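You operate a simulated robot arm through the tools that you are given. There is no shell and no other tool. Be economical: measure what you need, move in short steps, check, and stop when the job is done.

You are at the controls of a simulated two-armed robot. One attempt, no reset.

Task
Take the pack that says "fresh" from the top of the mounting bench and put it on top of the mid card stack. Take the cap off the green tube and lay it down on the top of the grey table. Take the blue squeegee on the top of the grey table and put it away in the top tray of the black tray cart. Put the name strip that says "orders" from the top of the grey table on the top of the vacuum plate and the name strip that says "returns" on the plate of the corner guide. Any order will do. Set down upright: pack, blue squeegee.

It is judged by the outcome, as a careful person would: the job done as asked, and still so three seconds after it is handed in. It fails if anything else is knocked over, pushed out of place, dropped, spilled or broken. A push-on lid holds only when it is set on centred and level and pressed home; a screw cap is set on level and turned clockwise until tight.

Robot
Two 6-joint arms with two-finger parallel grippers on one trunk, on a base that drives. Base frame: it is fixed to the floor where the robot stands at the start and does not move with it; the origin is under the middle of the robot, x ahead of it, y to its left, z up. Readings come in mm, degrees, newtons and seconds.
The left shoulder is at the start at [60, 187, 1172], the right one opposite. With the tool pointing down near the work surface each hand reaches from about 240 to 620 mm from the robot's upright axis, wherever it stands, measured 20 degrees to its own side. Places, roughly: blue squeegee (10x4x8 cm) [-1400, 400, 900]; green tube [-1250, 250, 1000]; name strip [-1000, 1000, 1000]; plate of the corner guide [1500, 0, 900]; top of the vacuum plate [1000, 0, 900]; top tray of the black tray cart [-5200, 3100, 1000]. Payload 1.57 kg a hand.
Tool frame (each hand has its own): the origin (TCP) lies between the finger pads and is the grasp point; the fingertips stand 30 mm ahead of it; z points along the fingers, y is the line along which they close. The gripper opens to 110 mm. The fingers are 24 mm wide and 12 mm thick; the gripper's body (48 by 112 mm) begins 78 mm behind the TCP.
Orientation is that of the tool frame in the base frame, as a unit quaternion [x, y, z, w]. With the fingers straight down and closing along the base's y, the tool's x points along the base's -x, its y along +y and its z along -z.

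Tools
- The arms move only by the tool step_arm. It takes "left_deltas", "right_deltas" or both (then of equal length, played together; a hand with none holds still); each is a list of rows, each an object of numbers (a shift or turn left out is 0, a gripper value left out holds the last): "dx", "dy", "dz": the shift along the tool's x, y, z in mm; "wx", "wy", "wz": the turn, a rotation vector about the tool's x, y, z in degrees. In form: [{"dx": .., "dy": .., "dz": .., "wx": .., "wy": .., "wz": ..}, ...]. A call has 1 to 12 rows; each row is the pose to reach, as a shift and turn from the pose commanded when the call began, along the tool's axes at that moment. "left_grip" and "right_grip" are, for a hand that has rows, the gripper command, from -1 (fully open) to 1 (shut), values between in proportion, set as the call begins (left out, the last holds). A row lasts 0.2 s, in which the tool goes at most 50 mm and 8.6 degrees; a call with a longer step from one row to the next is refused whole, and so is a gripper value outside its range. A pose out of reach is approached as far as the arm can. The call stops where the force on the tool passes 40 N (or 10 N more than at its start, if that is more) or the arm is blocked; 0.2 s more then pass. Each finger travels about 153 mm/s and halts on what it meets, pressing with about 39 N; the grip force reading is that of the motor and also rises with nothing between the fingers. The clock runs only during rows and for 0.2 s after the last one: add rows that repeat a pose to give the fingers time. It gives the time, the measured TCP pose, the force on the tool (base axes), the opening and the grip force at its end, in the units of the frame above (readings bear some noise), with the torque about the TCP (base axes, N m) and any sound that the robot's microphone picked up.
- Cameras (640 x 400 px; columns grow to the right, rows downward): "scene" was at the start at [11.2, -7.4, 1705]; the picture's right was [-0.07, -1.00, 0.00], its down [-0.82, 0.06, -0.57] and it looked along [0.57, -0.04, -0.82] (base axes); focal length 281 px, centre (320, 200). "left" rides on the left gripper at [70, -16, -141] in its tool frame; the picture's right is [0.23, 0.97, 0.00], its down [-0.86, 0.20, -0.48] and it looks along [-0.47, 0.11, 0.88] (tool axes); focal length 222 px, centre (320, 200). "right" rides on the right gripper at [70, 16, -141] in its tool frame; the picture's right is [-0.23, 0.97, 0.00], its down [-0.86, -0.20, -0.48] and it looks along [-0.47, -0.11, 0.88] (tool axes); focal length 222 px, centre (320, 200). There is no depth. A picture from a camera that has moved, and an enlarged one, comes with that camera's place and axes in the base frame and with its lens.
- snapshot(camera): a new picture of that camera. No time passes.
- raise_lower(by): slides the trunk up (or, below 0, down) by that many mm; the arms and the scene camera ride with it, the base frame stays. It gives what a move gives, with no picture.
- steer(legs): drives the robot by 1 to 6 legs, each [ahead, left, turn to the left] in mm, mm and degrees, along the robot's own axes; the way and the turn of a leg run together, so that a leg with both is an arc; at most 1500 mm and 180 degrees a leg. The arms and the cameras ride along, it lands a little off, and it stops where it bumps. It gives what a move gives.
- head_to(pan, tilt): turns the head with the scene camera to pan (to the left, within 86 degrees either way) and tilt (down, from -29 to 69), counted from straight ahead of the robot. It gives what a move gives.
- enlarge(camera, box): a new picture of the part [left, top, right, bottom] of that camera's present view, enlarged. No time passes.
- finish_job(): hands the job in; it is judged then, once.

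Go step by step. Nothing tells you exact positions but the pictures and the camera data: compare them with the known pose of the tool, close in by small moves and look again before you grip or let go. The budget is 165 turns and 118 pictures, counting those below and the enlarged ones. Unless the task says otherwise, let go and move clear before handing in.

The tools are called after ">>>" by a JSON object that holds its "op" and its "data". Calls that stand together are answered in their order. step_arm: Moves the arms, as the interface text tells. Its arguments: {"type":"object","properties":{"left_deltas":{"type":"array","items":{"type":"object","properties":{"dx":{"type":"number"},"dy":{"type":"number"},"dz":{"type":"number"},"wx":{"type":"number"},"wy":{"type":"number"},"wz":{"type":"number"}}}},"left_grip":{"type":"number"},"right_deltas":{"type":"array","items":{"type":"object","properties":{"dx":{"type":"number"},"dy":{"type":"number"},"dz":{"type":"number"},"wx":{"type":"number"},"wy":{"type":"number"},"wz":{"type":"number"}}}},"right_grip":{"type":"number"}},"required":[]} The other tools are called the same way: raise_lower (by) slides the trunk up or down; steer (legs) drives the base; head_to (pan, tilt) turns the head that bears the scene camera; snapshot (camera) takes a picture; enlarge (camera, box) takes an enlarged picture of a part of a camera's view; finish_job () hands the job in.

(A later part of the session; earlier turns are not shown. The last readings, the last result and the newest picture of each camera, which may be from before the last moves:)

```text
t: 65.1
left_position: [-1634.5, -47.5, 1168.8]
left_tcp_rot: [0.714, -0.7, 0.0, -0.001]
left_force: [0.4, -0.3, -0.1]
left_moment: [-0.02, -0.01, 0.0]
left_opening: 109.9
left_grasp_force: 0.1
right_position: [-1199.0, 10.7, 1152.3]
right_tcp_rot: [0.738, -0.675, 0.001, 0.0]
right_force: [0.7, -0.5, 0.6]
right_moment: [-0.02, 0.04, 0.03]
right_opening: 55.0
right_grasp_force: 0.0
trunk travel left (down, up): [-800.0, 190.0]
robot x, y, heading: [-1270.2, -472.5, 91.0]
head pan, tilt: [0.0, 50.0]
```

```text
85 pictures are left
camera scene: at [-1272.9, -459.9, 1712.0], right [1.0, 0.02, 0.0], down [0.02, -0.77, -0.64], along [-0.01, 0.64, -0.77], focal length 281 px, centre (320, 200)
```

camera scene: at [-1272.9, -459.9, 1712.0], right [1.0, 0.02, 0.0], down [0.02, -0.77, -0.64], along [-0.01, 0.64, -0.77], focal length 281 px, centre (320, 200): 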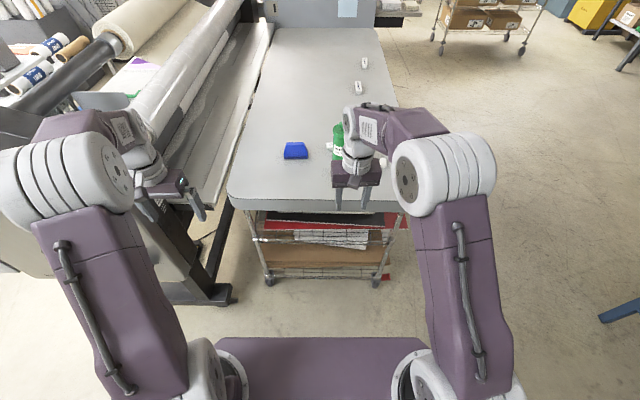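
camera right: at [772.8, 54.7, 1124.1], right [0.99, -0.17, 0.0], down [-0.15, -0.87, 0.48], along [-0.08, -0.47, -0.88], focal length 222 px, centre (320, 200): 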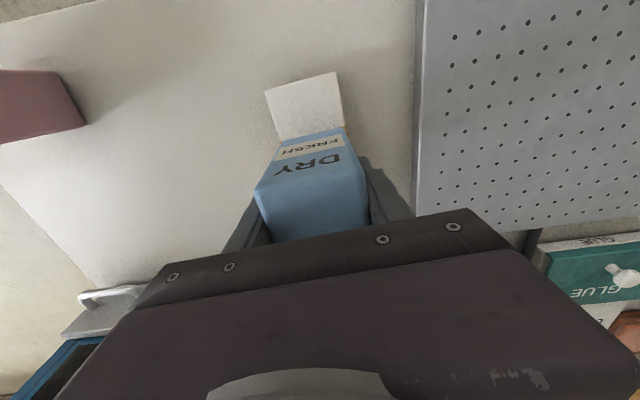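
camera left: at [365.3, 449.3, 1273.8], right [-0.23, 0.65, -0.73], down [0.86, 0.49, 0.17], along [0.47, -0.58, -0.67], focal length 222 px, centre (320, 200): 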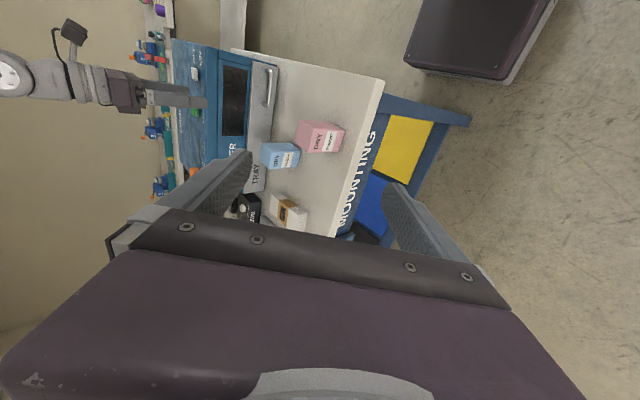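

>>> {"op": "step_arm", "data": {"left_deltas": [{"dz": -40}, {"dy": -40, "dz": -60}, {"dy": -80, "dz": -80}, {"dy": -120, "dz": -80}, {"dy": -140, "dz": -80}], "right_deltas": [{"dz": -40}, {"dz": -80, "dx": 20}, {"dy": -40, "dz": -100, "dx": 40}, {"dy": -80, "dz": -100, "dx": 60}, {"dy": -110, "dz": -100, "dx": 60}], "right_grip": -1}}

>>> {"op": "steer", "data": {"legs": [[390, 0, -1]]}}

>>> {"op": "snapshot", "data": {"camera": "scene"}}

>>> {"op": "snapshot", "data": {"camera": "left"}}

```text
t: 66.3
left_position: [-1493.9, -43.0, 1249.1]
left_tcp_rot: [0.714, -0.7, 0.0, 0.0]
left_force: [0.0, 0.3, -0.2]
left_moment: [-0.02, 0.01, -0.01]
left_opening: 110.1
left_grasp_force: 0.0
right_position: [-1084.2, -39.0, 1251.4]
right_tcp_rot: [0.739, -0.674, 0.001, 0.0]
right_force: [0.3, 0.7, 0.7]
right_moment: [0.01, -0.05, -0.01]
right_opening: 110.0
right_grasp_force: 0.0
trunk travel left (down, up): [-800.0, 190.0]
robot x, y, heading: [-1270.3, -474.8, 91.0]
head pan, tilt: [0.0, 50.0]
```

```text
t: 68.8
left_position: [-1492.8, 349.2, 1248.6]
left_tcp_rot: [0.708, -0.706, 0.0, -0.001]
left_force: [0.2, 1.3, -0.6]
left_moment: [0.05, -0.02, 0.01]
left_opening: 110.0
left_grasp_force: 0.1
right_position: [-1081.9, 347.5, 1253.1]
right_tcp_rot: [0.733, -0.681, -0.001, 0.0]
right_force: [0.8, 0.0, 0.3]
right_moment: [0.01, -0.04, 0.01]
right_opening: 110.1
right_grasp_force: 0.0
trunk travel left (down, up): [-800.0, 190.0]
robot x, y, heading: [-1278.0, -82.8, 90.4]
head pan, tilt: [0.0, 50.0]
```

```text
84 pictures are left
camera scene: at [-1277.1, -71.0, 1712.0], right [1.0, 0.0, 0.0], down [0.0, -0.77, -0.64], along [0.0, 0.64, -0.77], focal length 281 px, centre (320, 200)
```

scene: 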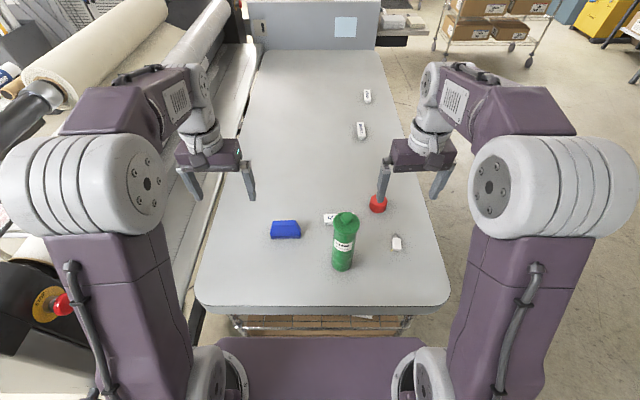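

```text
83 pictures are left
camera left: at [-1476.6, 279.3, 1389.6], right [-0.97, -0.23, 0.0], down [-0.2, 0.85, 0.48], along [-0.11, 0.47, -0.88], focal length 222 px, centre (320, 200)
```

left: 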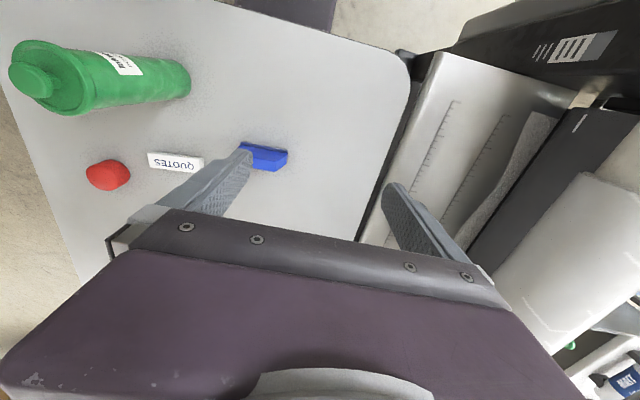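

>>> {"op": "enlarge", "data": {"camera": "scene", "box": [250, 180, 420, 290]}}

>>> {"op": "enlarge", "data": {"camera": "left", "box": [0, 0, 320, 200]}}

>>> {"op": "enlarge", "data": {"camera": "scene", "box": [340, 80, 390, 150]}}

```text
3.64 times, centred on (335, 235) of scene
camera zoom: at [-1277.1, -71.0, 1712.0], right [1.0, 0.0, 0.0], down [0.0, -0.77, -0.64], along [0.0, 0.64, -0.77], focal length 1020 px, centre (266, 73)
```

zoom: 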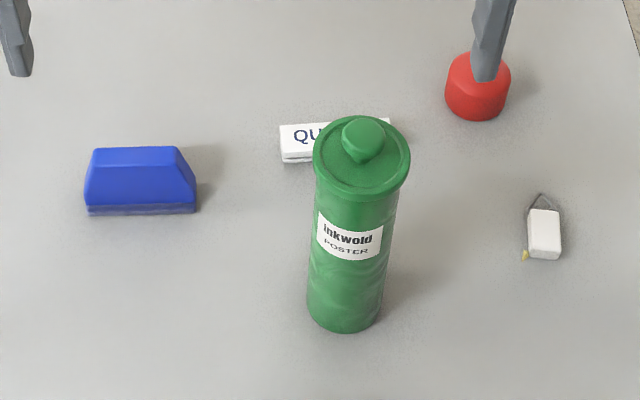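

```text
2.00 times, centred on (160, 100) of left
camera zoom: at [-1476.6, 279.3, 1389.6], right [-0.97, -0.23, 0.0], down [-0.2, 0.85, 0.48], along [-0.11, 0.47, -0.88], focal length 444 px, centre (640, 400)
```

zoom: 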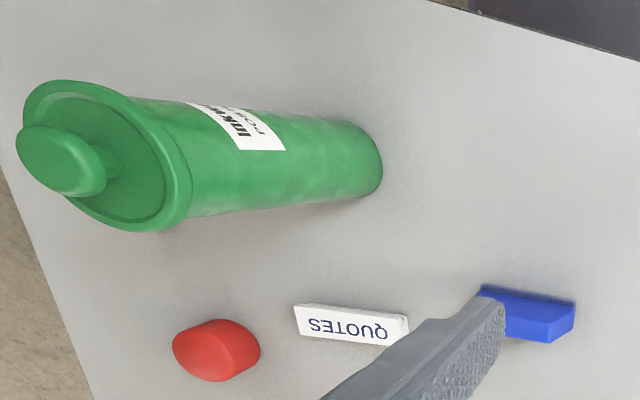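

```text
5.71 times, centred on (365, 115) of scene
camera zoom: at [-1277.1, -71.0, 1712.0], right [1.0, 0.0, 0.0], down [0.0, -0.77, -0.64], along [0.0, 0.64, -0.77], focal length 1604 px, centre (63, 686)
```

zoom: 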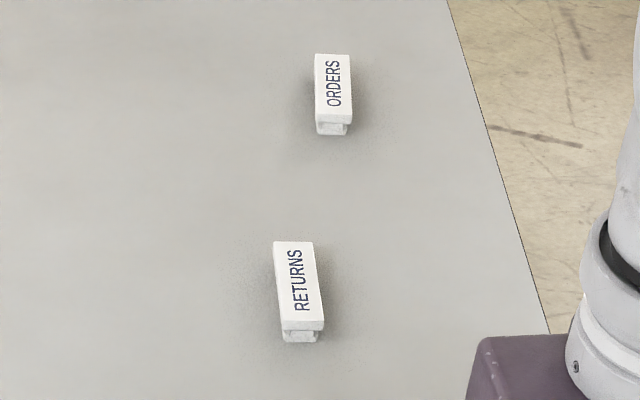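

The tube stands at (-1212,344) with a mushroom knob at z≈1153; table top ≈890. I'll hold the body with the left hand from a tilted front-left approach and pull the knob with the right.

>>> {"op": "step_arm", "data": {"left_deltas": [{"dx": 35, "dy": -20, "dz": 0, "wz": 7}, {"dx": 75, "dy": -40, "dz": 0, "wz": 14}, {"dx": 110, "dy": -65, "dz": 0, "wz": 21}, {"dx": 150, "dy": -93, "dz": 0, "wz": 28}, {"dx": 150, "dy": -93, "dz": 0, "wz": 30}], "left_grip": -1}}

>>> {"op": "step_arm", "data": {"left_deltas": [{"wy": -8}, {"wy": -16}, {"wy": -24}, {"wy": -32}, {"wy": -40}, {"wy": -48}, {"wy": -55}, {"wy": -55}]}}

>>> {"op": "snapshot", "data": {"camera": "scene"}}

>>> {"op": "snapshot", "data": {"camera": "left"}}

```text
t: 70.0
left_position: [-1400.7, 199.2, 1248.6]
left_tcp_rot: [-0.501, 0.865, -0.001, 0.0]
left_force: [0.1, -0.1, 0.0]
left_moment: [-0.03, 0.03, 0.01]
left_opening: 109.9
left_grasp_force: 0.1
right_position: [-1082.3, 349.3, 1251.9]
right_tcp_rot: [0.733, -0.681, 0.0, 0.0]
right_force: [0.2, -0.2, 0.2]
right_moment: [0.02, 0.01, -0.01]
right_opening: 109.8
right_grasp_force: 0.0
trunk travel left (down, up): [-800.0, 190.0]
robot x, y, heading: [-1276.0, -82.5, 90.2]
head pan, tilt: [0.0, 50.0]
```

```text
t: 71.8
left_position: [-1459.3, 277.1, 1284.1]
left_tcp_rot: [-0.445, 0.767, 0.232, 0.4]
left_force: [0.2, -0.5, -0.4]
left_moment: [0.01, -0.02, 0.03]
left_opening: 110.1
left_grasp_force: 0.0
left hand out of reach, approached as far as the arm can: row 2, 3, 4, 5, 6, 7, 8
right_position: [-1082.0, 348.8, 1250.7]
right_tcp_rot: [0.732, -0.681, 0.001, 0.0]
right_force: [-0.2, 0.4, 0.1]
right_moment: [-0.04, -0.02, 0.04]
right_opening: 109.9
right_grasp_force: 0.0
trunk travel left (down, up): [-800.0, 190.0]
robot x, y, heading: [-1278.4, -82.4, 90.4]
head pan, tilt: [0.0, 50.0]
```

```text
79 pictures are left
camera scene: at [-1277.1, -69.2, 1712.0], right [1.0, 0.0, 0.0], down [0.0, -0.77, -0.64], along [0.0, 0.64, -0.77], focal length 281 px, centre (320, 200)
```

scene: 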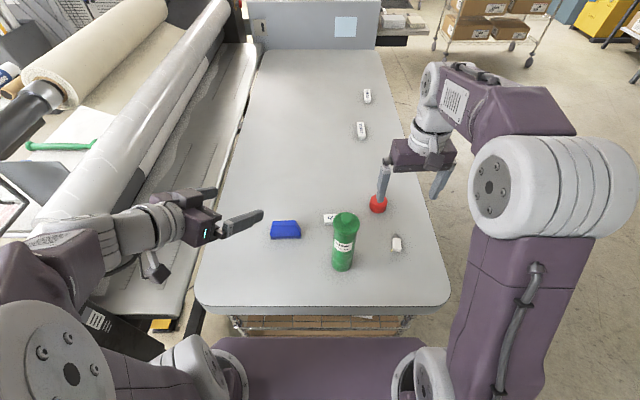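

```text
78 pictures are left
camera left: at [-1523.0, 135.5, 1306.7], right [-0.91, 0.37, -0.19], down [-0.13, 0.18, 0.97], along [0.4, 0.91, -0.12], focal length 222 px, centre (320, 200)
```

left: 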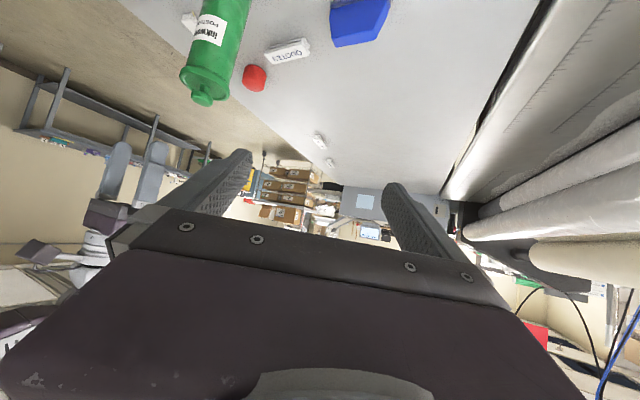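

>>> {"op": "step_arm", "data": {"left_deltas": [{"dx": 8, "dy": -33, "dz": 17}, {"dx": 16, "dy": -66, "dz": 34}, {"dx": 25, "dy": -99, "dz": 51}, {"dx": 25, "dy": -99, "dz": 51}]}}

```text
t: 72.8
left_position: [-1353.6, 308.0, 1283.1]
left_tcp_rot: [-0.446, 0.767, 0.231, 0.399]
left_force: [-0.4, 0.0, -0.3]
left_moment: [0.01, 0.02, -0.01]
left_opening: 110.0
left_grasp_force: 0.0
left hand out of reach, approached as far as the arm can: row 1, 2, 3, 4
right_position: [-1081.5, 349.2, 1253.4]
right_tcp_rot: [0.733, -0.68, 0.0, 0.0]
right_force: [-0.3, 0.2, -0.8]
right_moment: [0.02, 0.0, -0.01]
right_opening: 109.7
right_grasp_force: 0.1
trunk travel left (down, up): [-800.0, 190.0]
robot x, y, heading: [-1276.0, -81.7, 90.0]
head pan, tilt: [0.0, 50.0]
```

Left hand is too near its shoulder for this tilt; I'll back off 110 mm and raise the trunk 150 mm.

>>> {"op": "raise_lower", "data": {"by": 150}}

>>> {"op": "steer", "data": {"legs": [[-110, 0, 0]]}}

>>> {"op": "step_arm", "data": {"left_deltas": [{}, {}]}}

```text
t: 74.5
left_position: [-1353.0, 309.2, 1432.8]
left_tcp_rot: [-0.445, 0.767, 0.231, 0.399]
left_force: [0.4, 0.3, -0.7]
left_moment: [-0.01, 0.01, 0.02]
left_opening: 110.0
left_grasp_force: 0.1
right_position: [-1082.2, 347.6, 1401.8]
right_tcp_rot: [0.733, -0.681, 0.0, 0.0]
right_force: [-0.1, 0.0, -0.3]
right_moment: [0.0, 0.01, -0.01]
right_opening: 110.1
right_grasp_force: 0.1
trunk travel left (down, up): [-950.0, 40.0]
robot x, y, heading: [-1278.2, -83.7, 90.2]
head pan, tilt: [0.0, 50.0]
```

```text
t: 75.7
left_position: [-1352.1, 207.5, 1430.3]
left_tcp_rot: [-0.446, 0.768, 0.229, 0.399]
left_force: [0.1, 0.1, 0.6]
left_moment: [-0.04, -0.04, 0.02]
left_opening: 110.0
left_grasp_force: 0.0
right_position: [-1081.6, 248.5, 1399.3]
right_tcp_rot: [0.733, -0.68, 0.002, 0.001]
right_force: [0.1, 0.2, -0.1]
right_moment: [-0.08, 0.01, -0.01]
right_opening: 110.0
right_grasp_force: 0.0
trunk travel left (down, up): [-950.0, 40.0]
robot x, y, heading: [-1279.4, -192.4, 90.3]
head pan, tilt: [0.0, 50.0]
```

```text
t: 76.3
left_position: [-1352.8, 206.0, 1432.3]
left_tcp_rot: [-0.446, 0.768, 0.229, 0.398]
left_force: [-0.1, 0.0, -0.5]
left_moment: [-0.04, 0.02, -0.04]
left_opening: 110.2
left_grasp_force: 0.0
right_position: [-1082.0, 245.8, 1399.6]
right_tcp_rot: [0.733, -0.68, 0.002, 0.002]
right_force: [0.1, 0.8, -0.6]
right_moment: [-0.03, 0.04, 0.01]
right_opening: 109.6
right_grasp_force: 0.2
trunk travel left (down, up): [-950.0, 40.0]
robot x, y, heading: [-1277.7, -190.8, 90.1]
head pan, tilt: [0.0, 50.0]
```

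>>> {"op": "step_arm", "data": {"left_deltas": [{"dx": 25, "dy": -5, "dz": 29}, {"dx": 50, "dy": -11, "dz": 58}, {"dx": 74, "dy": -16, "dz": 88}, {"dx": 98, "dy": -22, "dz": 117}, {"dx": 123, "dy": -27, "dz": 146}, {"dx": 148, "dy": -32, "dz": 175}, {"dx": 172, "dy": -38, "dz": 204}, {"dx": 197, "dy": -43, "dz": 234}, {"dx": 221, "dy": -49, "dz": 263}, {"dx": 246, "dy": -54, "dz": 292}, {"dx": 246, "dy": -54, "dz": 292}]}}

>>> {"op": "snapshot", "data": {"camera": "left"}}

>>> {"op": "snapshot", "data": {"camera": "scene"}}

```text
t: 78.7
left_position: [-1248.0, 320.4, 1070.2]
left_tcp_rot: [-0.463, 0.763, 0.177, 0.414]
left_force: [-0.4, 0.3, 0.4]
left_moment: [-0.03, 0.0, -0.01]
left_opening: 110.1
left_grasp_force: 0.1
left hand out of reach, approached as far as the arm can: row 1, 2, 3, 4, 5, 6, 7, 8, 9, 10, 11
right_position: [-1080.7, 241.1, 1400.5]
right_tcp_rot: [0.733, -0.681, 0.0, 0.0]
right_force: [-1.0, -1.1, -0.3]
right_moment: [0.02, 0.01, 0.02]
right_opening: 110.1
right_grasp_force: 0.1
trunk travel left (down, up): [-950.0, 40.0]
robot x, y, heading: [-1278.9, -194.3, 90.0]
head pan, tilt: [0.0, 50.0]
```

```text
77 pictures are left
camera left: at [-1317.1, 180.2, 1100.9], right [-0.88, 0.37, -0.29], down [-0.2, 0.27, 0.94], along [0.42, 0.89, -0.16], focal length 222 px, centre (320, 200)
```

left: 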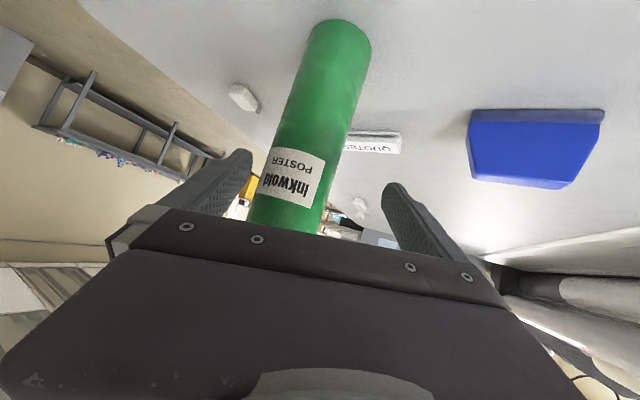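

```text
76 pictures are left
camera scene: at [-1276.7, -176.6, 1862.0], right [1.0, 0.0, 0.0], down [0.0, -0.77, -0.64], along [0.0, 0.64, -0.77], focal length 281 px, centre (320, 200)
```

scene: 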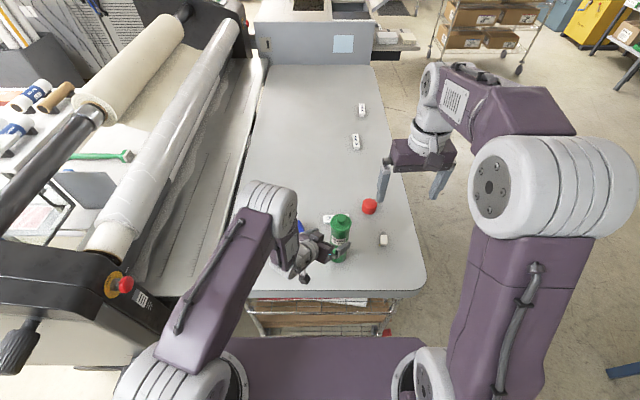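

>>> {"op": "step_arm", "data": {"left_deltas": [{}]}}

```text
t: 79.1
left_position: [-1247.7, 320.3, 1071.1]
left_tcp_rot: [-0.463, 0.764, 0.177, 0.414]
left_force: [-0.2, -0.9, -0.3]
left_moment: [0.02, 0.03, 0.02]
left_opening: 110.0
left_grasp_force: 0.0
right_position: [-1080.8, 240.7, 1401.6]
right_tcp_rot: [0.733, -0.68, 0.0, 0.0]
right_force: [0.5, 0.4, -0.2]
right_moment: [-0.01, 0.02, -0.02]
right_opening: 109.7
right_grasp_force: 0.0
trunk travel left (down, up): [-950.0, 40.0]
robot x, y, heading: [-1276.8, -189.7, 90.2]
head pan, tilt: [0.0, 50.0]
```

>>> {"op": "step_arm", "data": {"left_deltas": [{"dy": -8, "wz": 4}, {"dy": -16, "wz": 8}, {"dx": -2, "dy": -16, "dz": 22, "wz": 8}, {"dx": -6, "dy": -16, "dz": 44, "wz": 8}, {"dx": -6, "dy": -16, "dz": 44, "wz": 8}]}}

>>> {"op": "snapshot", "data": {"camera": "left"}}

>>> {"op": "enlarge", "data": {"camera": "scene", "box": [240, 170, 400, 300]}}

```text
t: 80.3
left_position: [-1202.1, 353.3, 1063.7]
left_tcp_rot: [-0.425, 0.787, 0.183, 0.407]
left_force: [-0.3, -0.1, -0.3]
left_moment: [-0.01, -0.01, -0.03]
left_opening: 110.2
left_grasp_force: 0.0
left hand out of reach, approached as far as the arm can: row 1, 2, 3, 4, 5
right_position: [-1081.6, 240.5, 1403.3]
right_tcp_rot: [0.732, -0.681, 0.0, 0.0]
right_force: [-0.3, 0.4, -0.1]
right_moment: [0.01, -0.01, 0.0]
right_opening: 110.0
right_grasp_force: 0.1
trunk travel left (down, up): [-950.0, 40.0]
robot x, y, heading: [-1279.7, -188.8, 90.1]
head pan, tilt: [0.0, 50.0]
```

```text
75 pictures are left
camera left: at [-1279.7, 217.4, 1094.1], right [-0.87, 0.44, -0.24], down [-0.13, 0.26, 0.96], along [0.48, 0.86, -0.16], focal length 222 px, centre (320, 200)
```

left: 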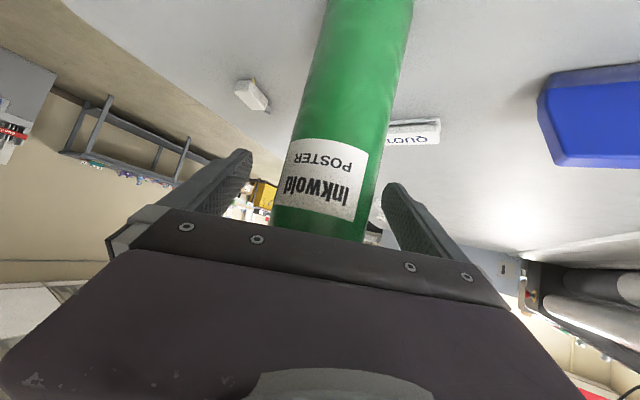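

```text
3.08 times, centred on (320, 235) of scene
camera zoom: at [-1277.1, -178.0, 1862.0], right [1.0, 0.0, 0.0], down [0.0, -0.77, -0.64], along [0.0, 0.64, -0.77], focal length 864 px, centre (320, 92)
```

zoom: 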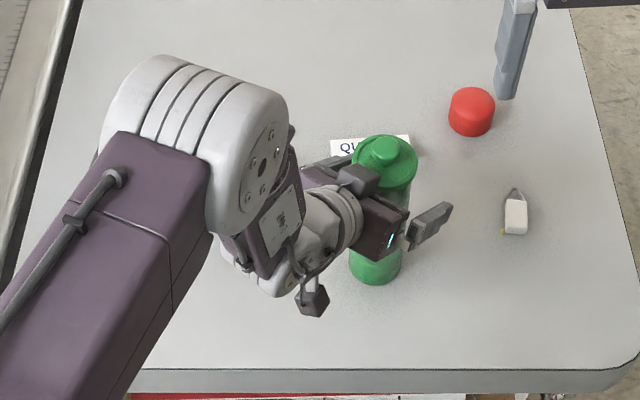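

Tube is centred between the left fingers; closing, then positioning the right hand above the knob.

>>> {"op": "step_arm", "data": {"left_deltas": [{}, {}, {}], "left_grip": 1}}

>>> {"op": "snapshot", "data": {"camera": "right"}}

>>> {"op": "enlarge", "data": {"camera": "scene", "box": [290, 190, 390, 290]}}

```text
t: 81.1
left_position: [-1202.8, 352.9, 1063.3]
left_tcp_rot: [-0.426, 0.787, 0.183, 0.407]
left_force: [-2.1, 1.5, 0.9]
left_moment: [0.31, 0.29, 0.01]
left_opening: 63.6
left_grasp_force: 39.4
right_position: [-1081.9, 240.7, 1402.1]
right_tcp_rot: [0.733, -0.68, 0.0, 0.0]
right_force: [-0.8, -0.6, 0.0]
right_moment: [0.0, -0.01, 0.03]
right_opening: 109.9
right_grasp_force: 0.0
trunk travel left (down, up): [-950.0, 40.0]
robot x, y, heading: [-1273.8, -190.7, 90.2]
head pan, tilt: [0.0, 50.0]
```

```text
73 pictures are left
camera right: at [-1093.2, 170.2, 1543.1], right [-0.99, 0.16, 0.0], down [0.14, 0.87, 0.48], along [0.07, 0.47, -0.88], focal length 222 px, centre (320, 200)
```

right: 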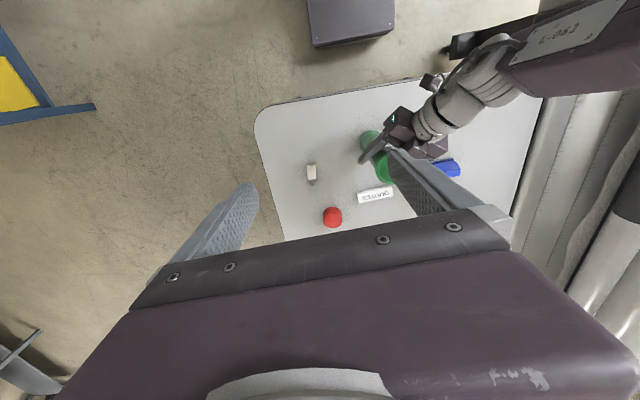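

```text
4.00 times, centred on (340, 240) of scene
camera zoom: at [-1277.1, -177.1, 1862.0], right [1.0, 0.0, 0.0], down [0.0, -0.77, -0.64], along [0.0, 0.64, -0.77], focal length 1122 px, centre (240, 40)
```

zoom: 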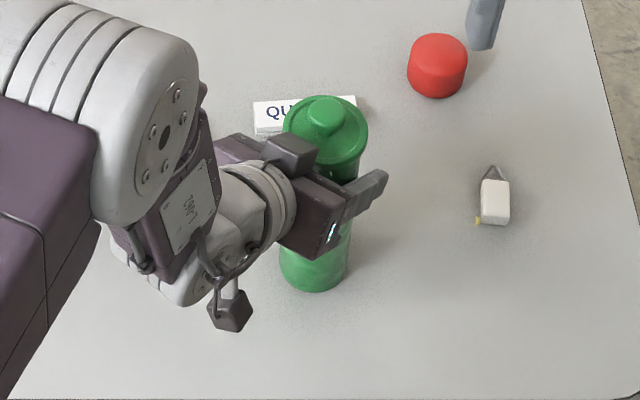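

>>> {"op": "step_arm", "data": {"right_deltas": [{"dx": -25, "dy": 25}, {"dx": -50, "dy": 55}, {"dx": -75, "dy": 85, "dz": 20}, {"dx": -108, "dy": 110, "dz": 45}, {"dx": -108, "dy": 120, "dz": 90}, {"dx": -108, "dy": 120, "dz": 135}, {"dx": -108, "dy": 120, "dz": 142}], "right_grip": 0}}

>>> {"op": "snapshot", "data": {"camera": "right"}}

>>> {"op": "snapshot", "data": {"camera": "scene"}}

```text
t: 82.7
left_position: [-1203.3, 353.1, 1063.6]
left_tcp_rot: [-0.425, 0.787, 0.183, 0.407]
left_force: [-2.8, 2.2, 5.1]
left_moment: [0.33, 0.59, -0.05]
left_opening: 62.9
left_grasp_force: 38.7
right_position: [-1210.1, 337.2, 1260.3]
right_tcp_rot: [0.733, -0.681, -0.001, 0.0]
right_force: [0.2, -0.6, 0.6]
right_moment: [0.0, -0.03, 0.01]
right_opening: 55.1
right_grasp_force: 0.1
trunk travel left (down, up): [-950.0, 40.0]
robot x, y, heading: [-1274.4, -189.7, 90.2]
head pan, tilt: [0.0, 50.0]
```

```text
71 pictures are left
camera right: at [-1221.4, 268.4, 1400.7], right [-0.99, 0.16, 0.0], down [0.14, 0.87, 0.48], along [0.07, 0.47, -0.88], focal length 222 px, centre (320, 200)
```

right: 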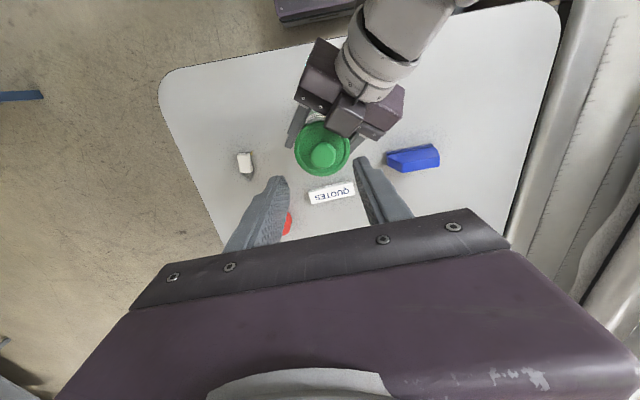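

```text
70 pictures are left
camera scene: at [-1277.8, -177.6, 1862.0], right [1.0, 0.0, 0.0], down [0.0, -0.77, -0.64], along [0.0, 0.64, -0.77], focal length 281 px, centre (320, 200)
```

scene: 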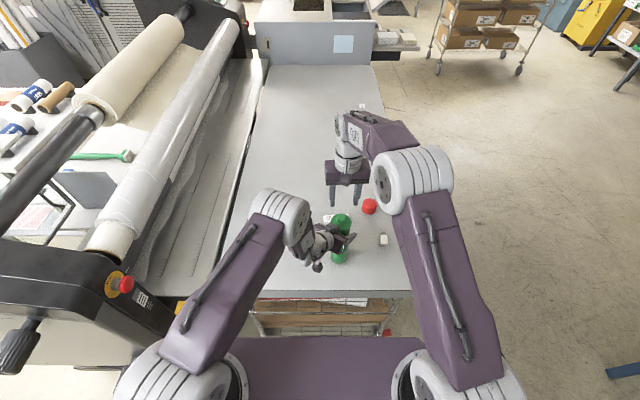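

>>> {"op": "step_arm", "data": {"right_deltas": [{"dx": -5, "dy": 3, "dz": 30}, {"dx": -5, "dy": 3, "dz": 60}, {"dx": -5, "dy": 3, "dz": 85}, {"dx": -5, "dy": 3, "dz": 102}, {"dx": -5, "dy": 3, "dz": 102}]}}

>>> {"op": "snapshot", "data": {"camera": "right"}}

>>> {"op": "enlarge", "data": {"camera": "scene", "box": [290, 170, 390, 280]}}

```text
t: 83.7
left_position: [-1202.4, 348.8, 1062.6]
left_tcp_rot: [-0.426, 0.789, 0.182, 0.405]
left_force: [-0.1, 0.1, 4.3]
left_moment: [-0.3, 0.73, 0.14]
left_opening: 62.9
left_grasp_force: 39.3
right_position: [-1212.8, 344.2, 1167.8]
right_tcp_rot: [0.732, -0.681, -0.003, -0.003]
right_force: [-1.0, -2.5, 9.8]
right_moment: [-0.15, -0.33, -0.07]
right_opening: 54.6
right_grasp_force: 0.0
trunk travel left (down, up): [-950.0, 40.0]
robot x, y, heading: [-1277.2, -194.6, 90.2]
head pan, tilt: [0.0, 50.0]
stopped in row 5 (right hand): the force on the tool passed its limit (the readings are from after the stop); the commanded pose is now the measured one
```

```text
69 pictures are left
camera right: at [-1223.9, 272.1, 1308.0], right [-0.99, 0.16, 0.0], down [0.14, 0.86, 0.49], along [0.07, 0.48, -0.87], focal length 222 px, centre (320, 200)
```

right: 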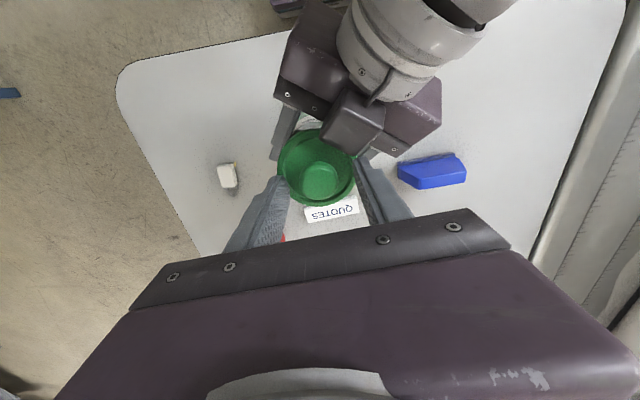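

```text
3.64 times, centred on (340, 225) of scene
camera zoom: at [-1276.8, -181.1, 1862.0], right [1.0, 0.0, 0.0], down [0.0, -0.76, -0.64], along [0.0, 0.64, -0.76], focal length 1020 px, centre (247, 109)
```

zoom: 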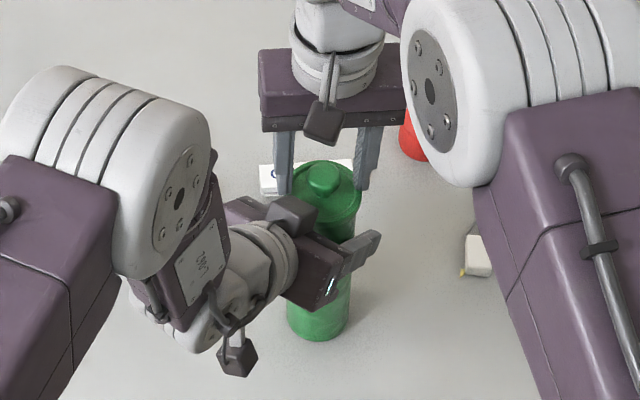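

Tips touched the cap rim (z≈1138). Raise 3 mm and close on the knob.

>>> {"op": "step_arm", "data": {"right_deltas": [{"dz": -3.5}, {"dz": -3.5}]}}

>>> {"op": "step_arm", "data": {"right_deltas": [{}, {}, {}], "right_grip": 1}}

>>> {"op": "snapshot", "data": {"camera": "right"}}

```text
t: 84.3
left_position: [-1202.5, 350.5, 1063.1]
left_tcp_rot: [-0.425, 0.789, 0.182, 0.405]
left_force: [-3.5, -5.9, 14.9]
left_moment: [0.44, 1.09, 0.25]
left_opening: 62.3
left_grasp_force: 39.2
right_position: [-1213.9, 345.3, 1170.1]
right_tcp_rot: [0.732, -0.681, -0.004, -0.004]
right_force: [-0.6, 5.5, -2.8]
right_moment: [0.16, -0.06, -0.18]
right_opening: 54.9
right_grasp_force: 0.1
trunk travel left (down, up): [-950.0, 40.0]
robot x, y, heading: [-1277.5, -193.1, 90.1]
head pan, tilt: [0.0, 50.0]
```

```text
t: 85.1
left_position: [-1203.9, 351.3, 1062.3]
left_tcp_rot: [-0.426, 0.789, 0.183, 0.405]
left_force: [-2.4, 5.6, 12.3]
left_moment: [0.11, 1.05, -0.06]
left_opening: 62.4
left_grasp_force: 39.0
right_position: [-1213.7, 343.3, 1170.4]
right_tcp_rot: [0.732, -0.681, -0.003, -0.002]
right_force: [-1.1, -3.3, 2.9]
right_moment: [-0.2, 0.06, 0.0]
right_opening: 26.9
right_grasp_force: 37.2
trunk travel left (down, up): [-950.0, 40.0]
robot x, y, heading: [-1278.0, -189.5, 90.3]
head pan, tilt: [0.0, 50.0]
```

```text
67 pictures are left
camera right: at [-1224.6, 272.4, 1310.7], right [-0.99, 0.16, 0.0], down [0.14, 0.86, 0.49], along [0.07, 0.48, -0.87], focal length 222 px, centre (320, 200)
```

right: 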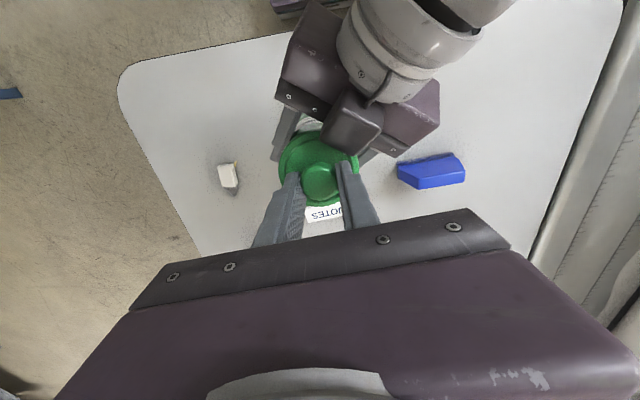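

Knob gripped (27 mm). Gentle upward pull to test.

>>> {"op": "step_arm", "data": {"right_deltas": [{"dz": -3}, {"dz": -6}, {"dz": -9}]}}

```text
t: 85.9
left_position: [-1201.3, 352.0, 1062.6]
left_tcp_rot: [-0.424, 0.788, 0.183, 0.406]
left_force: [-0.4, -4.7, 28.6]
left_moment: [-0.06, 1.49, 0.06]
left_opening: 62.4
left_grasp_force: 39.4
right_position: [-1213.6, 346.7, 1177.2]
right_tcp_rot: [0.732, -0.681, -0.003, -0.004]
right_force: [-2.9, 5.0, -21.1]
right_moment: [0.74, -0.04, 0.03]
right_opening: 27.3
right_grasp_force: 37.5
trunk travel left (down, up): [-950.0, 40.0]
robot x, y, heading: [-1277.8, -195.3, 90.0]
head pan, tilt: [0.0, 50.0]
heard: snap
```

>>> {"op": "enlarge", "data": {"camera": "scene", "box": [310, 200, 370, 250]}}

>>> {"op": "step_arm", "data": {"right_deltas": [{"dz": -1}, {"dz": -1}]}}

```text
8.00 times, centred on (340, 225) of scene
camera zoom: at [-1277.7, -178.3, 1861.9], right [1.0, 0.0, 0.0], down [0.0, -0.77, -0.64], along [0.0, 0.64, -0.77], focal length 2245 px, centre (160, 0)
```

zoom: 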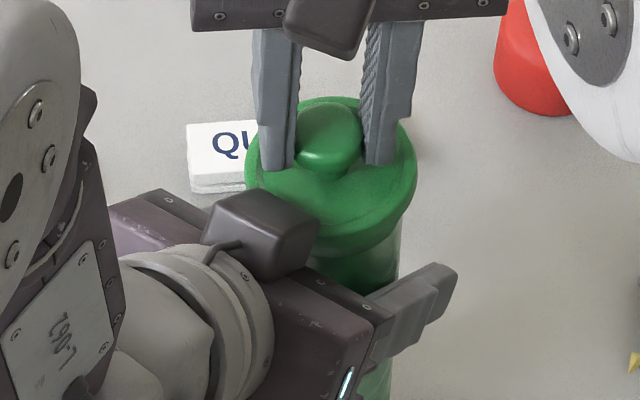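

```text
t: 86.5
left_position: [-1202.1, 351.2, 1063.7]
left_tcp_rot: [-0.424, 0.789, 0.183, 0.405]
left_force: [8.8, -3.9, 29.3]
left_moment: [0.55, 1.48, 0.07]
left_opening: 62.2
left_grasp_force: 39.5
right_position: [-1213.4, 345.7, 1178.1]
right_tcp_rot: [0.732, -0.682, -0.004, -0.002]
right_force: [-8.7, 6.5, -22.0]
right_moment: [0.77, 0.18, -0.04]
right_opening: 26.9
right_grasp_force: 37.6
trunk travel left (down, up): [-950.0, 40.0]
robot x, y, heading: [-1279.8, -193.5, 90.0]
head pan, tilt: [0.0, 50.0]
```

>>> {"op": "step_arm", "data": {"right_deltas": [{"dz": -3}, {"dz": -6}, {"dz": -9}, {"dz": -12}]}}

>>> {"op": "enlarge", "data": {"camera": "scene", "box": [310, 190, 370, 280]}}

```text
t: 87.5
left_position: [-1205.4, 351.9, 1060.9]
left_tcp_rot: [-0.429, 0.787, 0.184, 0.403]
left_force: [-0.4, 7.2, 15.6]
left_moment: [1.22, 0.13, -0.08]
left_opening: 62.3
left_grasp_force: 39.3
right_position: [-1210.2, 348.6, 1194.9]
right_tcp_rot: [0.732, -0.681, -0.004, -0.006]
right_force: [-0.4, 0.3, 0.1]
right_moment: [-0.01, 0.0, -0.04]
right_opening: 26.9
right_grasp_force: 37.4
trunk travel left (down, up): [-950.0, 40.0]
robot x, y, heading: [-1275.7, -191.5, 89.9]
head pan, tilt: [0.0, 50.0]
```

```text
4.44 times, centred on (340, 235) of scene
camera zoom: at [-1276.8, -177.8, 1862.4], right [1.0, 0.0, 0.0], down [0.0, -0.77, -0.64], along [0.0, 0.64, -0.77], focal length 1247 px, centre (231, 44)
```

zoom: 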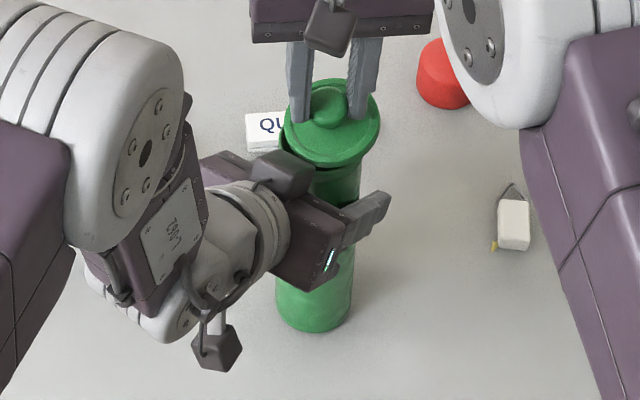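

>>> {"op": "step_arm", "data": {"right_deltas": [{"dz": -20}, {"dz": -40}, {"dz": -60}, {"dz": -60}]}}

>>> {"op": "enlarge", "data": {"camera": "scene", "box": [270, 140, 400, 280]}}

```text
t: 88.5
left_position: [-1204.7, 350.7, 1061.9]
left_tcp_rot: [-0.426, 0.789, 0.182, 0.404]
left_force: [-6.0, 3.0, 14.2]
left_moment: [0.65, 1.07, 0.03]
left_opening: 62.1
left_grasp_force: 39.3
right_position: [-1214.5, 343.1, 1251.7]
right_tcp_rot: [0.732, -0.681, -0.002, -0.004]
right_force: [0.0, -0.3, -0.5]
right_moment: [-0.03, -0.03, 0.04]
right_opening: 26.8
right_grasp_force: 37.4
trunk travel left (down, up): [-950.0, 40.0]
robot x, y, heading: [-1278.0, -195.7, 90.4]
head pan, tilt: [0.0, 50.0]
```

```text
2.86 times, centred on (335, 210) of scene
camera zoom: at [-1278.9, -179.2, 1862.0], right [1.0, 0.0, 0.0], down [0.0, -0.77, -0.64], along [0.0, 0.64, -0.77], focal length 802 px, centre (277, 171)
```

zoom: 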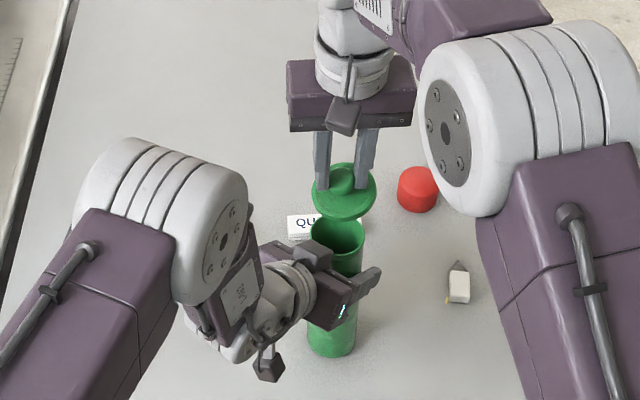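

Cap is off. Now release the tube with the left hand and retreat along its approach.

>>> {"op": "step_arm", "data": {"left_deltas": [{}, {}, {}, {}], "left_grip": -1}}

>>> {"op": "enlarge", "data": {"camera": "scene", "box": [270, 140, 400, 280]}}

```text
t: 89.5
left_position: [-1201.9, 351.2, 1061.7]
left_tcp_rot: [-0.426, 0.789, 0.182, 0.403]
left_force: [0.2, 0.1, 0.2]
left_moment: [0.05, -0.01, -0.01]
left_opening: 109.9
left_grasp_force: 0.1
right_position: [-1212.1, 344.7, 1251.0]
right_tcp_rot: [0.732, -0.681, -0.004, -0.003]
right_force: [0.2, 0.4, -0.2]
right_moment: [-0.01, 0.02, 0.03]
right_opening: 26.8
right_grasp_force: 37.4
trunk travel left (down, up): [-950.0, 40.0]
robot x, y, heading: [-1273.7, -195.1, 90.4]
head pan, tilt: [0.0, 50.0]
```

```text
2.86 times, centred on (335, 210) of scene
camera zoom: at [-1276.2, -177.2, 1862.0], right [1.0, 0.0, 0.0], down [0.0, -0.77, -0.64], along [0.0, 0.64, -0.77], focal length 802 px, centre (277, 171)
```

zoom: 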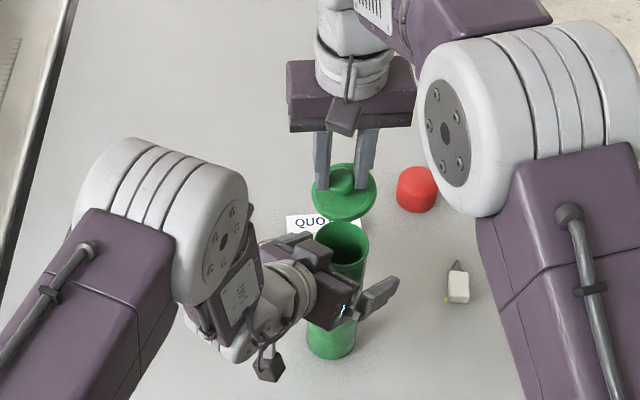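

Retreating with the base along the left hand's approach direction, since the arm itself is near its inner limit.

>>> {"op": "steer", "data": {"legs": [[-100, 72, 0]]}}

>>> {"op": "enlarge", "data": {"camera": "scene", "box": [240, 100, 440, 290]}}

```text
t: 90.8
left_position: [-1271.9, 252.5, 1060.2]
left_tcp_rot: [-0.426, 0.79, 0.181, 0.402]
left_force: [-0.3, -0.5, 0.0]
left_moment: [-0.03, 0.04, 0.03]
left_opening: 110.1
left_grasp_force: 0.1
right_position: [-1281.2, 245.8, 1249.7]
right_tcp_rot: [0.732, -0.681, -0.003, -0.002]
right_force: [0.3, 0.5, 0.5]
right_moment: [-0.06, 0.02, -0.01]
right_opening: 27.1
right_grasp_force: 37.1
trunk travel left (down, up): [-950.0, 40.0]
robot x, y, heading: [-1346.3, -292.6, 89.8]
head pan, tilt: [0.0, 50.0]
```

```text
2.11 times, centred on (340, 195) of scene
camera zoom: at [-1344.9, -274.0, 1861.9], right [1.0, 0.0, 0.0], down [0.0, -0.77, -0.64], along [0.0, 0.64, -0.77], focal length 591 px, centre (278, 210)
```

zoom: 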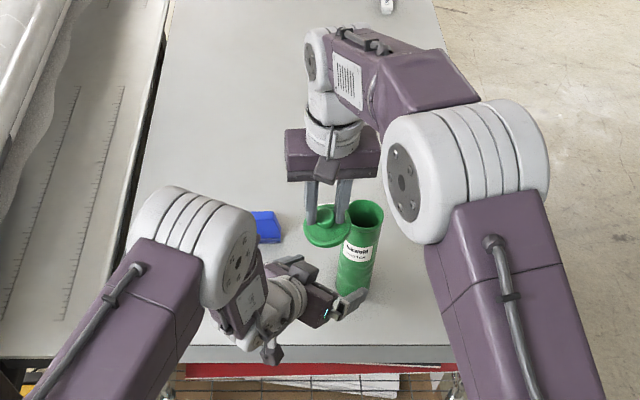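

>>> {"op": "step_arm", "data": {"right_deltas": [{"dy": -40}, {"dy": -80}, {"dy": -120}, {"dy": -160}, {"dy": -200}, {"dy": -200}]}}

>>> {"op": "step_arm", "data": {"left_deltas": [{"dx": -35, "dz": -30}, {"dx": -70, "dz": -60}, {"dx": -105, "dz": -90}, {"dx": -140, "dz": -110}, {"dx": -175, "dz": -130}, {"dx": -200, "dz": -153}]}}

>>> {"op": "snapshot", "data": {"camera": "scene"}}

```text
t: 92.2
left_position: [-1274.2, 250.7, 1061.6]
left_tcp_rot: [-0.426, 0.789, 0.182, 0.404]
left_force: [0.0, 0.0, -0.1]
left_moment: [0.02, -0.01, 0.0]
left_opening: 110.2
left_grasp_force: 0.0
right_position: [-1085.0, 257.9, 1250.4]
right_tcp_rot: [0.732, -0.681, -0.004, -0.002]
right_force: [-0.2, -0.1, -0.3]
right_moment: [-0.02, -0.02, 0.03]
right_opening: 26.8
right_grasp_force: 37.8
trunk travel left (down, up): [-950.0, 40.0]
robot x, y, heading: [-1351.0, -295.6, 90.2]
head pan, tilt: [0.0, 50.0]
```

```text
t: 93.6
left_position: [-1286.5, 258.1, 1313.2]
left_tcp_rot: [-0.426, 0.789, 0.182, 0.404]
left_force: [-0.8, 0.8, 0.9]
left_moment: [-0.01, -0.01, -0.02]
left_opening: 109.9
left_grasp_force: 0.1
right_position: [-1085.0, 258.3, 1251.7]
right_tcp_rot: [0.732, -0.682, -0.002, -0.003]
right_force: [0.5, 0.3, 0.1]
right_moment: [0.03, 0.0, 0.0]
right_opening: 27.1
right_grasp_force: 37.6
trunk travel left (down, up): [-950.0, 40.0]
robot x, y, heading: [-1343.1, -293.0, 90.4]
head pan, tilt: [0.0, 50.0]
```

```text
61 pictures are left
camera scene: at [-1348.7, -279.9, 1861.9], right [1.0, 0.0, 0.0], down [0.0, -0.77, -0.64], along [0.0, 0.64, -0.77], focal length 281 px, centre (320, 200)
```

scene: 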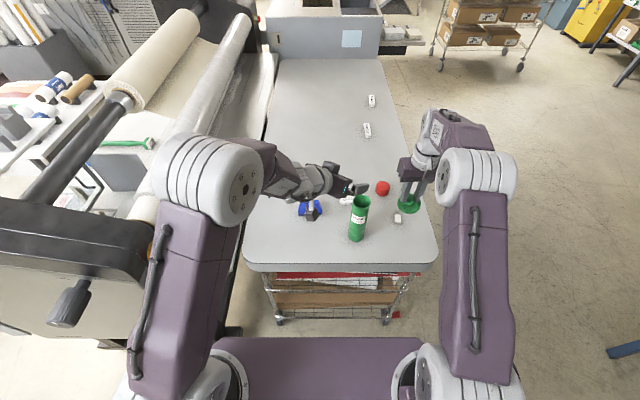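

>>> {"op": "step_arm", "data": {"left_deltas": [{"dx": 10, "dy": 26, "dz": -15, "wy": 8}, {"dx": 20, "dy": 52, "dz": -30, "wy": 16}, {"dx": 30, "dy": 78, "dz": -45, "wy": 24}, {"dx": 40, "dy": 104, "dz": -60, "wy": 32}, {"dx": 50, "dy": 130, "dz": -76, "wy": 40}, {"dx": 60, "dy": 156, "dz": -91, "wy": 48}, {"dx": 60, "dy": 156, "dz": -91, "wy": 53}]}}

>>> {"op": "steer", "data": {"legs": [[210, -70, 0]]}}

>>> {"op": "raise_lower", "data": {"by": -150}}

>>> {"op": "snapshot", "data": {"camera": "scene"}}

```text
t: 95.2
left_position: [-1475.8, 260.1, 1310.7]
left_tcp_rot: [-0.462, 0.886, -0.028, 0.008]
left_force: [0.3, 0.5, 0.2]
left_moment: [-0.05, -0.01, -0.01]
left_opening: 110.0
left_grasp_force: 0.1
right_position: [-1083.3, 259.1, 1250.3]
right_tcp_rot: [0.732, -0.681, -0.003, -0.003]
right_force: [-0.3, 0.2, 0.0]
right_moment: [-0.01, -0.03, 0.01]
right_opening: 26.7
right_grasp_force: 37.8
trunk travel left (down, up): [-950.0, 40.0]
robot x, y, heading: [-1343.2, -292.1, 90.1]
head pan, tilt: [0.0, 50.0]
```

```text
t: 96.9
left_position: [-1405.6, 464.2, 1313.4]
left_tcp_rot: [-0.462, 0.887, -0.027, 0.01]
left_force: [-0.6, -0.5, 0.1]
left_moment: [0.04, -0.01, 0.0]
left_opening: 109.8
left_grasp_force: 0.1
right_position: [-1015.6, 462.8, 1252.8]
right_tcp_rot: [0.731, -0.682, -0.004, -0.005]
right_force: [0.3, -0.8, 0.3]
right_moment: [0.08, 0.0, 0.03]
right_opening: 27.1
right_grasp_force: 37.7
trunk travel left (down, up): [-950.0, 40.0]
robot x, y, heading: [-1276.1, -84.5, 89.9]
head pan, tilt: [0.0, 50.0]
```

```text
t: 98.6
left_position: [-1404.7, 468.2, 1162.5]
left_tcp_rot: [-0.462, 0.887, -0.028, 0.01]
left_force: [-0.4, 0.3, 0.1]
left_moment: [-0.02, 0.01, 0.01]
left_opening: 110.0
left_grasp_force: 0.1
right_position: [-1013.2, 466.1, 1102.9]
right_tcp_rot: [0.731, -0.682, -0.003, -0.003]
right_force: [0.4, 0.5, 0.1]
right_moment: [0.01, 0.01, -0.01]
right_opening: 26.9
right_grasp_force: 37.9
trunk travel left (down, up): [-800.0, 190.0]
robot x, y, heading: [-1277.7, -83.5, 90.0]
head pan, tilt: [0.0, 50.0]
```

```text
60 pictures are left
camera scene: at [-1277.6, -69.7, 1712.0], right [1.0, 0.0, 0.0], down [0.0, -0.77, -0.64], along [0.0, 0.64, -0.77], focal length 281 px, centre (320, 200)
```

scene: 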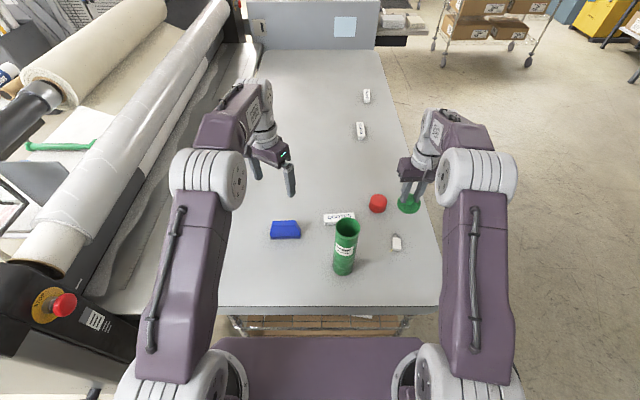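

>>> {"op": "step_arm", "data": {"right_deltas": [{"dx": 35, "dy": 18}, {"dx": 70, "dy": 36}, {"dx": 105, "dy": 56}, {"dx": 140, "dy": 76}, {"dx": 167, "dy": 92, "dz": 20}, {"dx": 167, "dy": 92, "dz": 60}, {"dx": 167, "dy": 92, "dz": 100}, {"dx": 167, "dy": 92, "dz": 125}, {"dx": 167, "dy": 92, "dz": 125}]}}

>>> {"op": "enlarge", "data": {"camera": "scene", "box": [310, 190, 440, 310]}}

```text
t: 100.6
left_position: [-1404.2, 466.5, 1163.5]
left_tcp_rot: [-0.462, 0.886, -0.027, 0.009]
left_force: [-0.2, 0.0, 0.4]
left_moment: [-0.02, 0.01, 0.0]
left_opening: 110.0
left_grasp_force: 0.0
right_position: [-1095.0, 295.0, 975.3]
right_tcp_rot: [0.731, -0.682, -0.004, -0.004]
right_force: [3.9, 0.1, 18.4]
right_moment: [-0.29, 0.27, 0.1]
right_opening: 27.7
right_grasp_force: 37.4
trunk travel left (down, up): [-800.0, 190.0]
robot x, y, heading: [-1272.1, -83.6, 89.9]
head pan, tilt: [0.0, 50.0]
```

```text
3.33 times, centred on (375, 250) of scene
camera zoom: at [-1277.4, -71.2, 1712.3], right [1.0, 0.0, 0.0], down [0.0, -0.77, -0.64], along [0.0, 0.64, -0.77], focal length 935 px, centre (137, 33)
```

zoom: 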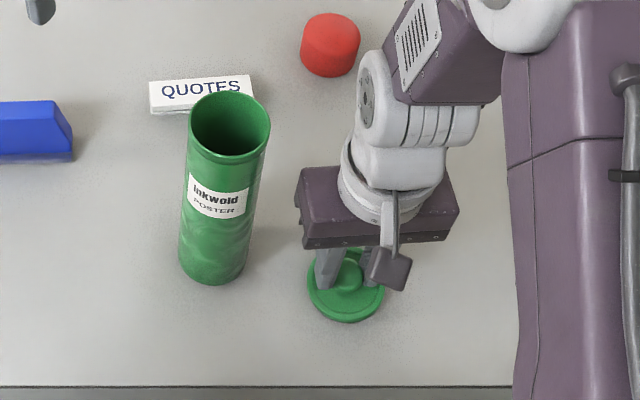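

Cap is in contact with the table; easing, releasing and lifting.

>>> {"op": "step_arm", "data": {"right_deltas": [{"dz": -1.5}, {"dz": -1.5}]}}

>>> {"op": "step_arm", "data": {"right_deltas": [{}, {}, {}], "right_grip": 0}}

>>> {"op": "step_arm", "data": {"right_deltas": [{"dz": -20}, {"dz": -50}, {"dz": -90}, {"dz": -130}, {"dz": -170}, {"dz": -200, "dy": -30}, {"dz": -200, "dy": -60}]}}

>>> {"op": "enlarge", "data": {"camera": "scene", "box": [250, 190, 440, 310]}}

```text
t: 101.2
left_position: [-1405.0, 468.7, 1161.4]
left_tcp_rot: [-0.462, 0.887, -0.027, 0.009]
left_force: [-0.5, 0.1, 0.6]
left_moment: [0.02, -0.02, 0.0]
left_opening: 110.2
left_grasp_force: 0.1
right_position: [-1094.0, 294.2, 975.9]
right_tcp_rot: [0.731, -0.682, -0.001, -0.002]
right_force: [-0.6, 0.1, -1.1]
right_moment: [-0.04, 0.0, 0.01]
right_opening: 27.5
right_grasp_force: 37.3
trunk travel left (down, up): [-800.0, 190.0]
robot x, y, heading: [-1274.4, -85.4, 90.0]
head pan, tilt: [0.0, 50.0]
```

```text
t: 102.0
left_position: [-1404.3, 469.0, 1161.8]
left_tcp_rot: [-0.461, 0.887, -0.028, 0.009]
left_force: [1.5, 0.2, 1.0]
left_moment: [0.0, -0.01, -0.02]
left_opening: 110.0
left_grasp_force: 0.0
right_position: [-1094.7, 295.6, 976.2]
right_tcp_rot: [0.732, -0.681, -0.003, -0.003]
right_force: [0.2, -0.7, 0.4]
right_moment: [-0.01, -0.02, 0.0]
right_opening: 54.9
right_grasp_force: 0.2
trunk travel left (down, up): [-800.0, 190.0]
robot x, y, heading: [-1278.0, -85.1, 90.1]
head pan, tilt: [0.0, 50.0]
```

```text
t: 103.6
left_position: [-1402.5, 468.9, 1161.6]
left_tcp_rot: [-0.462, 0.887, -0.026, 0.009]
left_force: [0.2, 0.0, 0.2]
left_moment: [0.02, 0.05, -0.03]
left_opening: 109.8
left_grasp_force: 0.0
right_position: [-1032.4, 297.9, 1175.3]
right_tcp_rot: [0.732, -0.682, -0.003, -0.001]
right_force: [-0.6, 0.0, 0.0]
right_moment: [0.01, 0.02, -0.02]
right_opening: 55.1
right_grasp_force: 0.1
trunk travel left (down, up): [-800.0, 190.0]
robot x, y, heading: [-1278.0, -80.3, 90.0]
head pan, tilt: [0.0, 50.0]
```

```text
3.33 times, centred on (345, 250) of scene
camera zoom: at [-1275.8, -68.6, 1712.0], right [1.0, 0.0, 0.0], down [0.0, -0.77, -0.64], along [0.0, 0.64, -0.77], focal length 935 px, centre (237, 33)
```

zoom: 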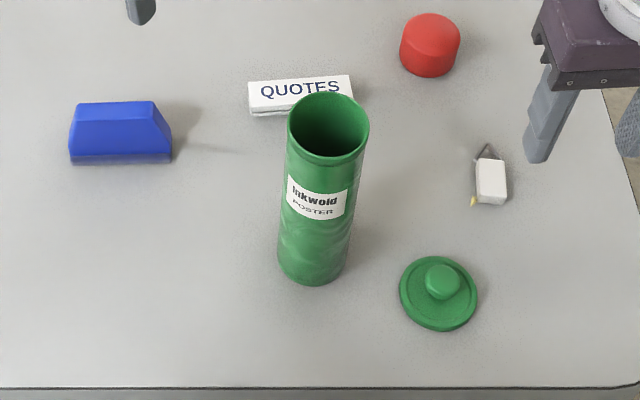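

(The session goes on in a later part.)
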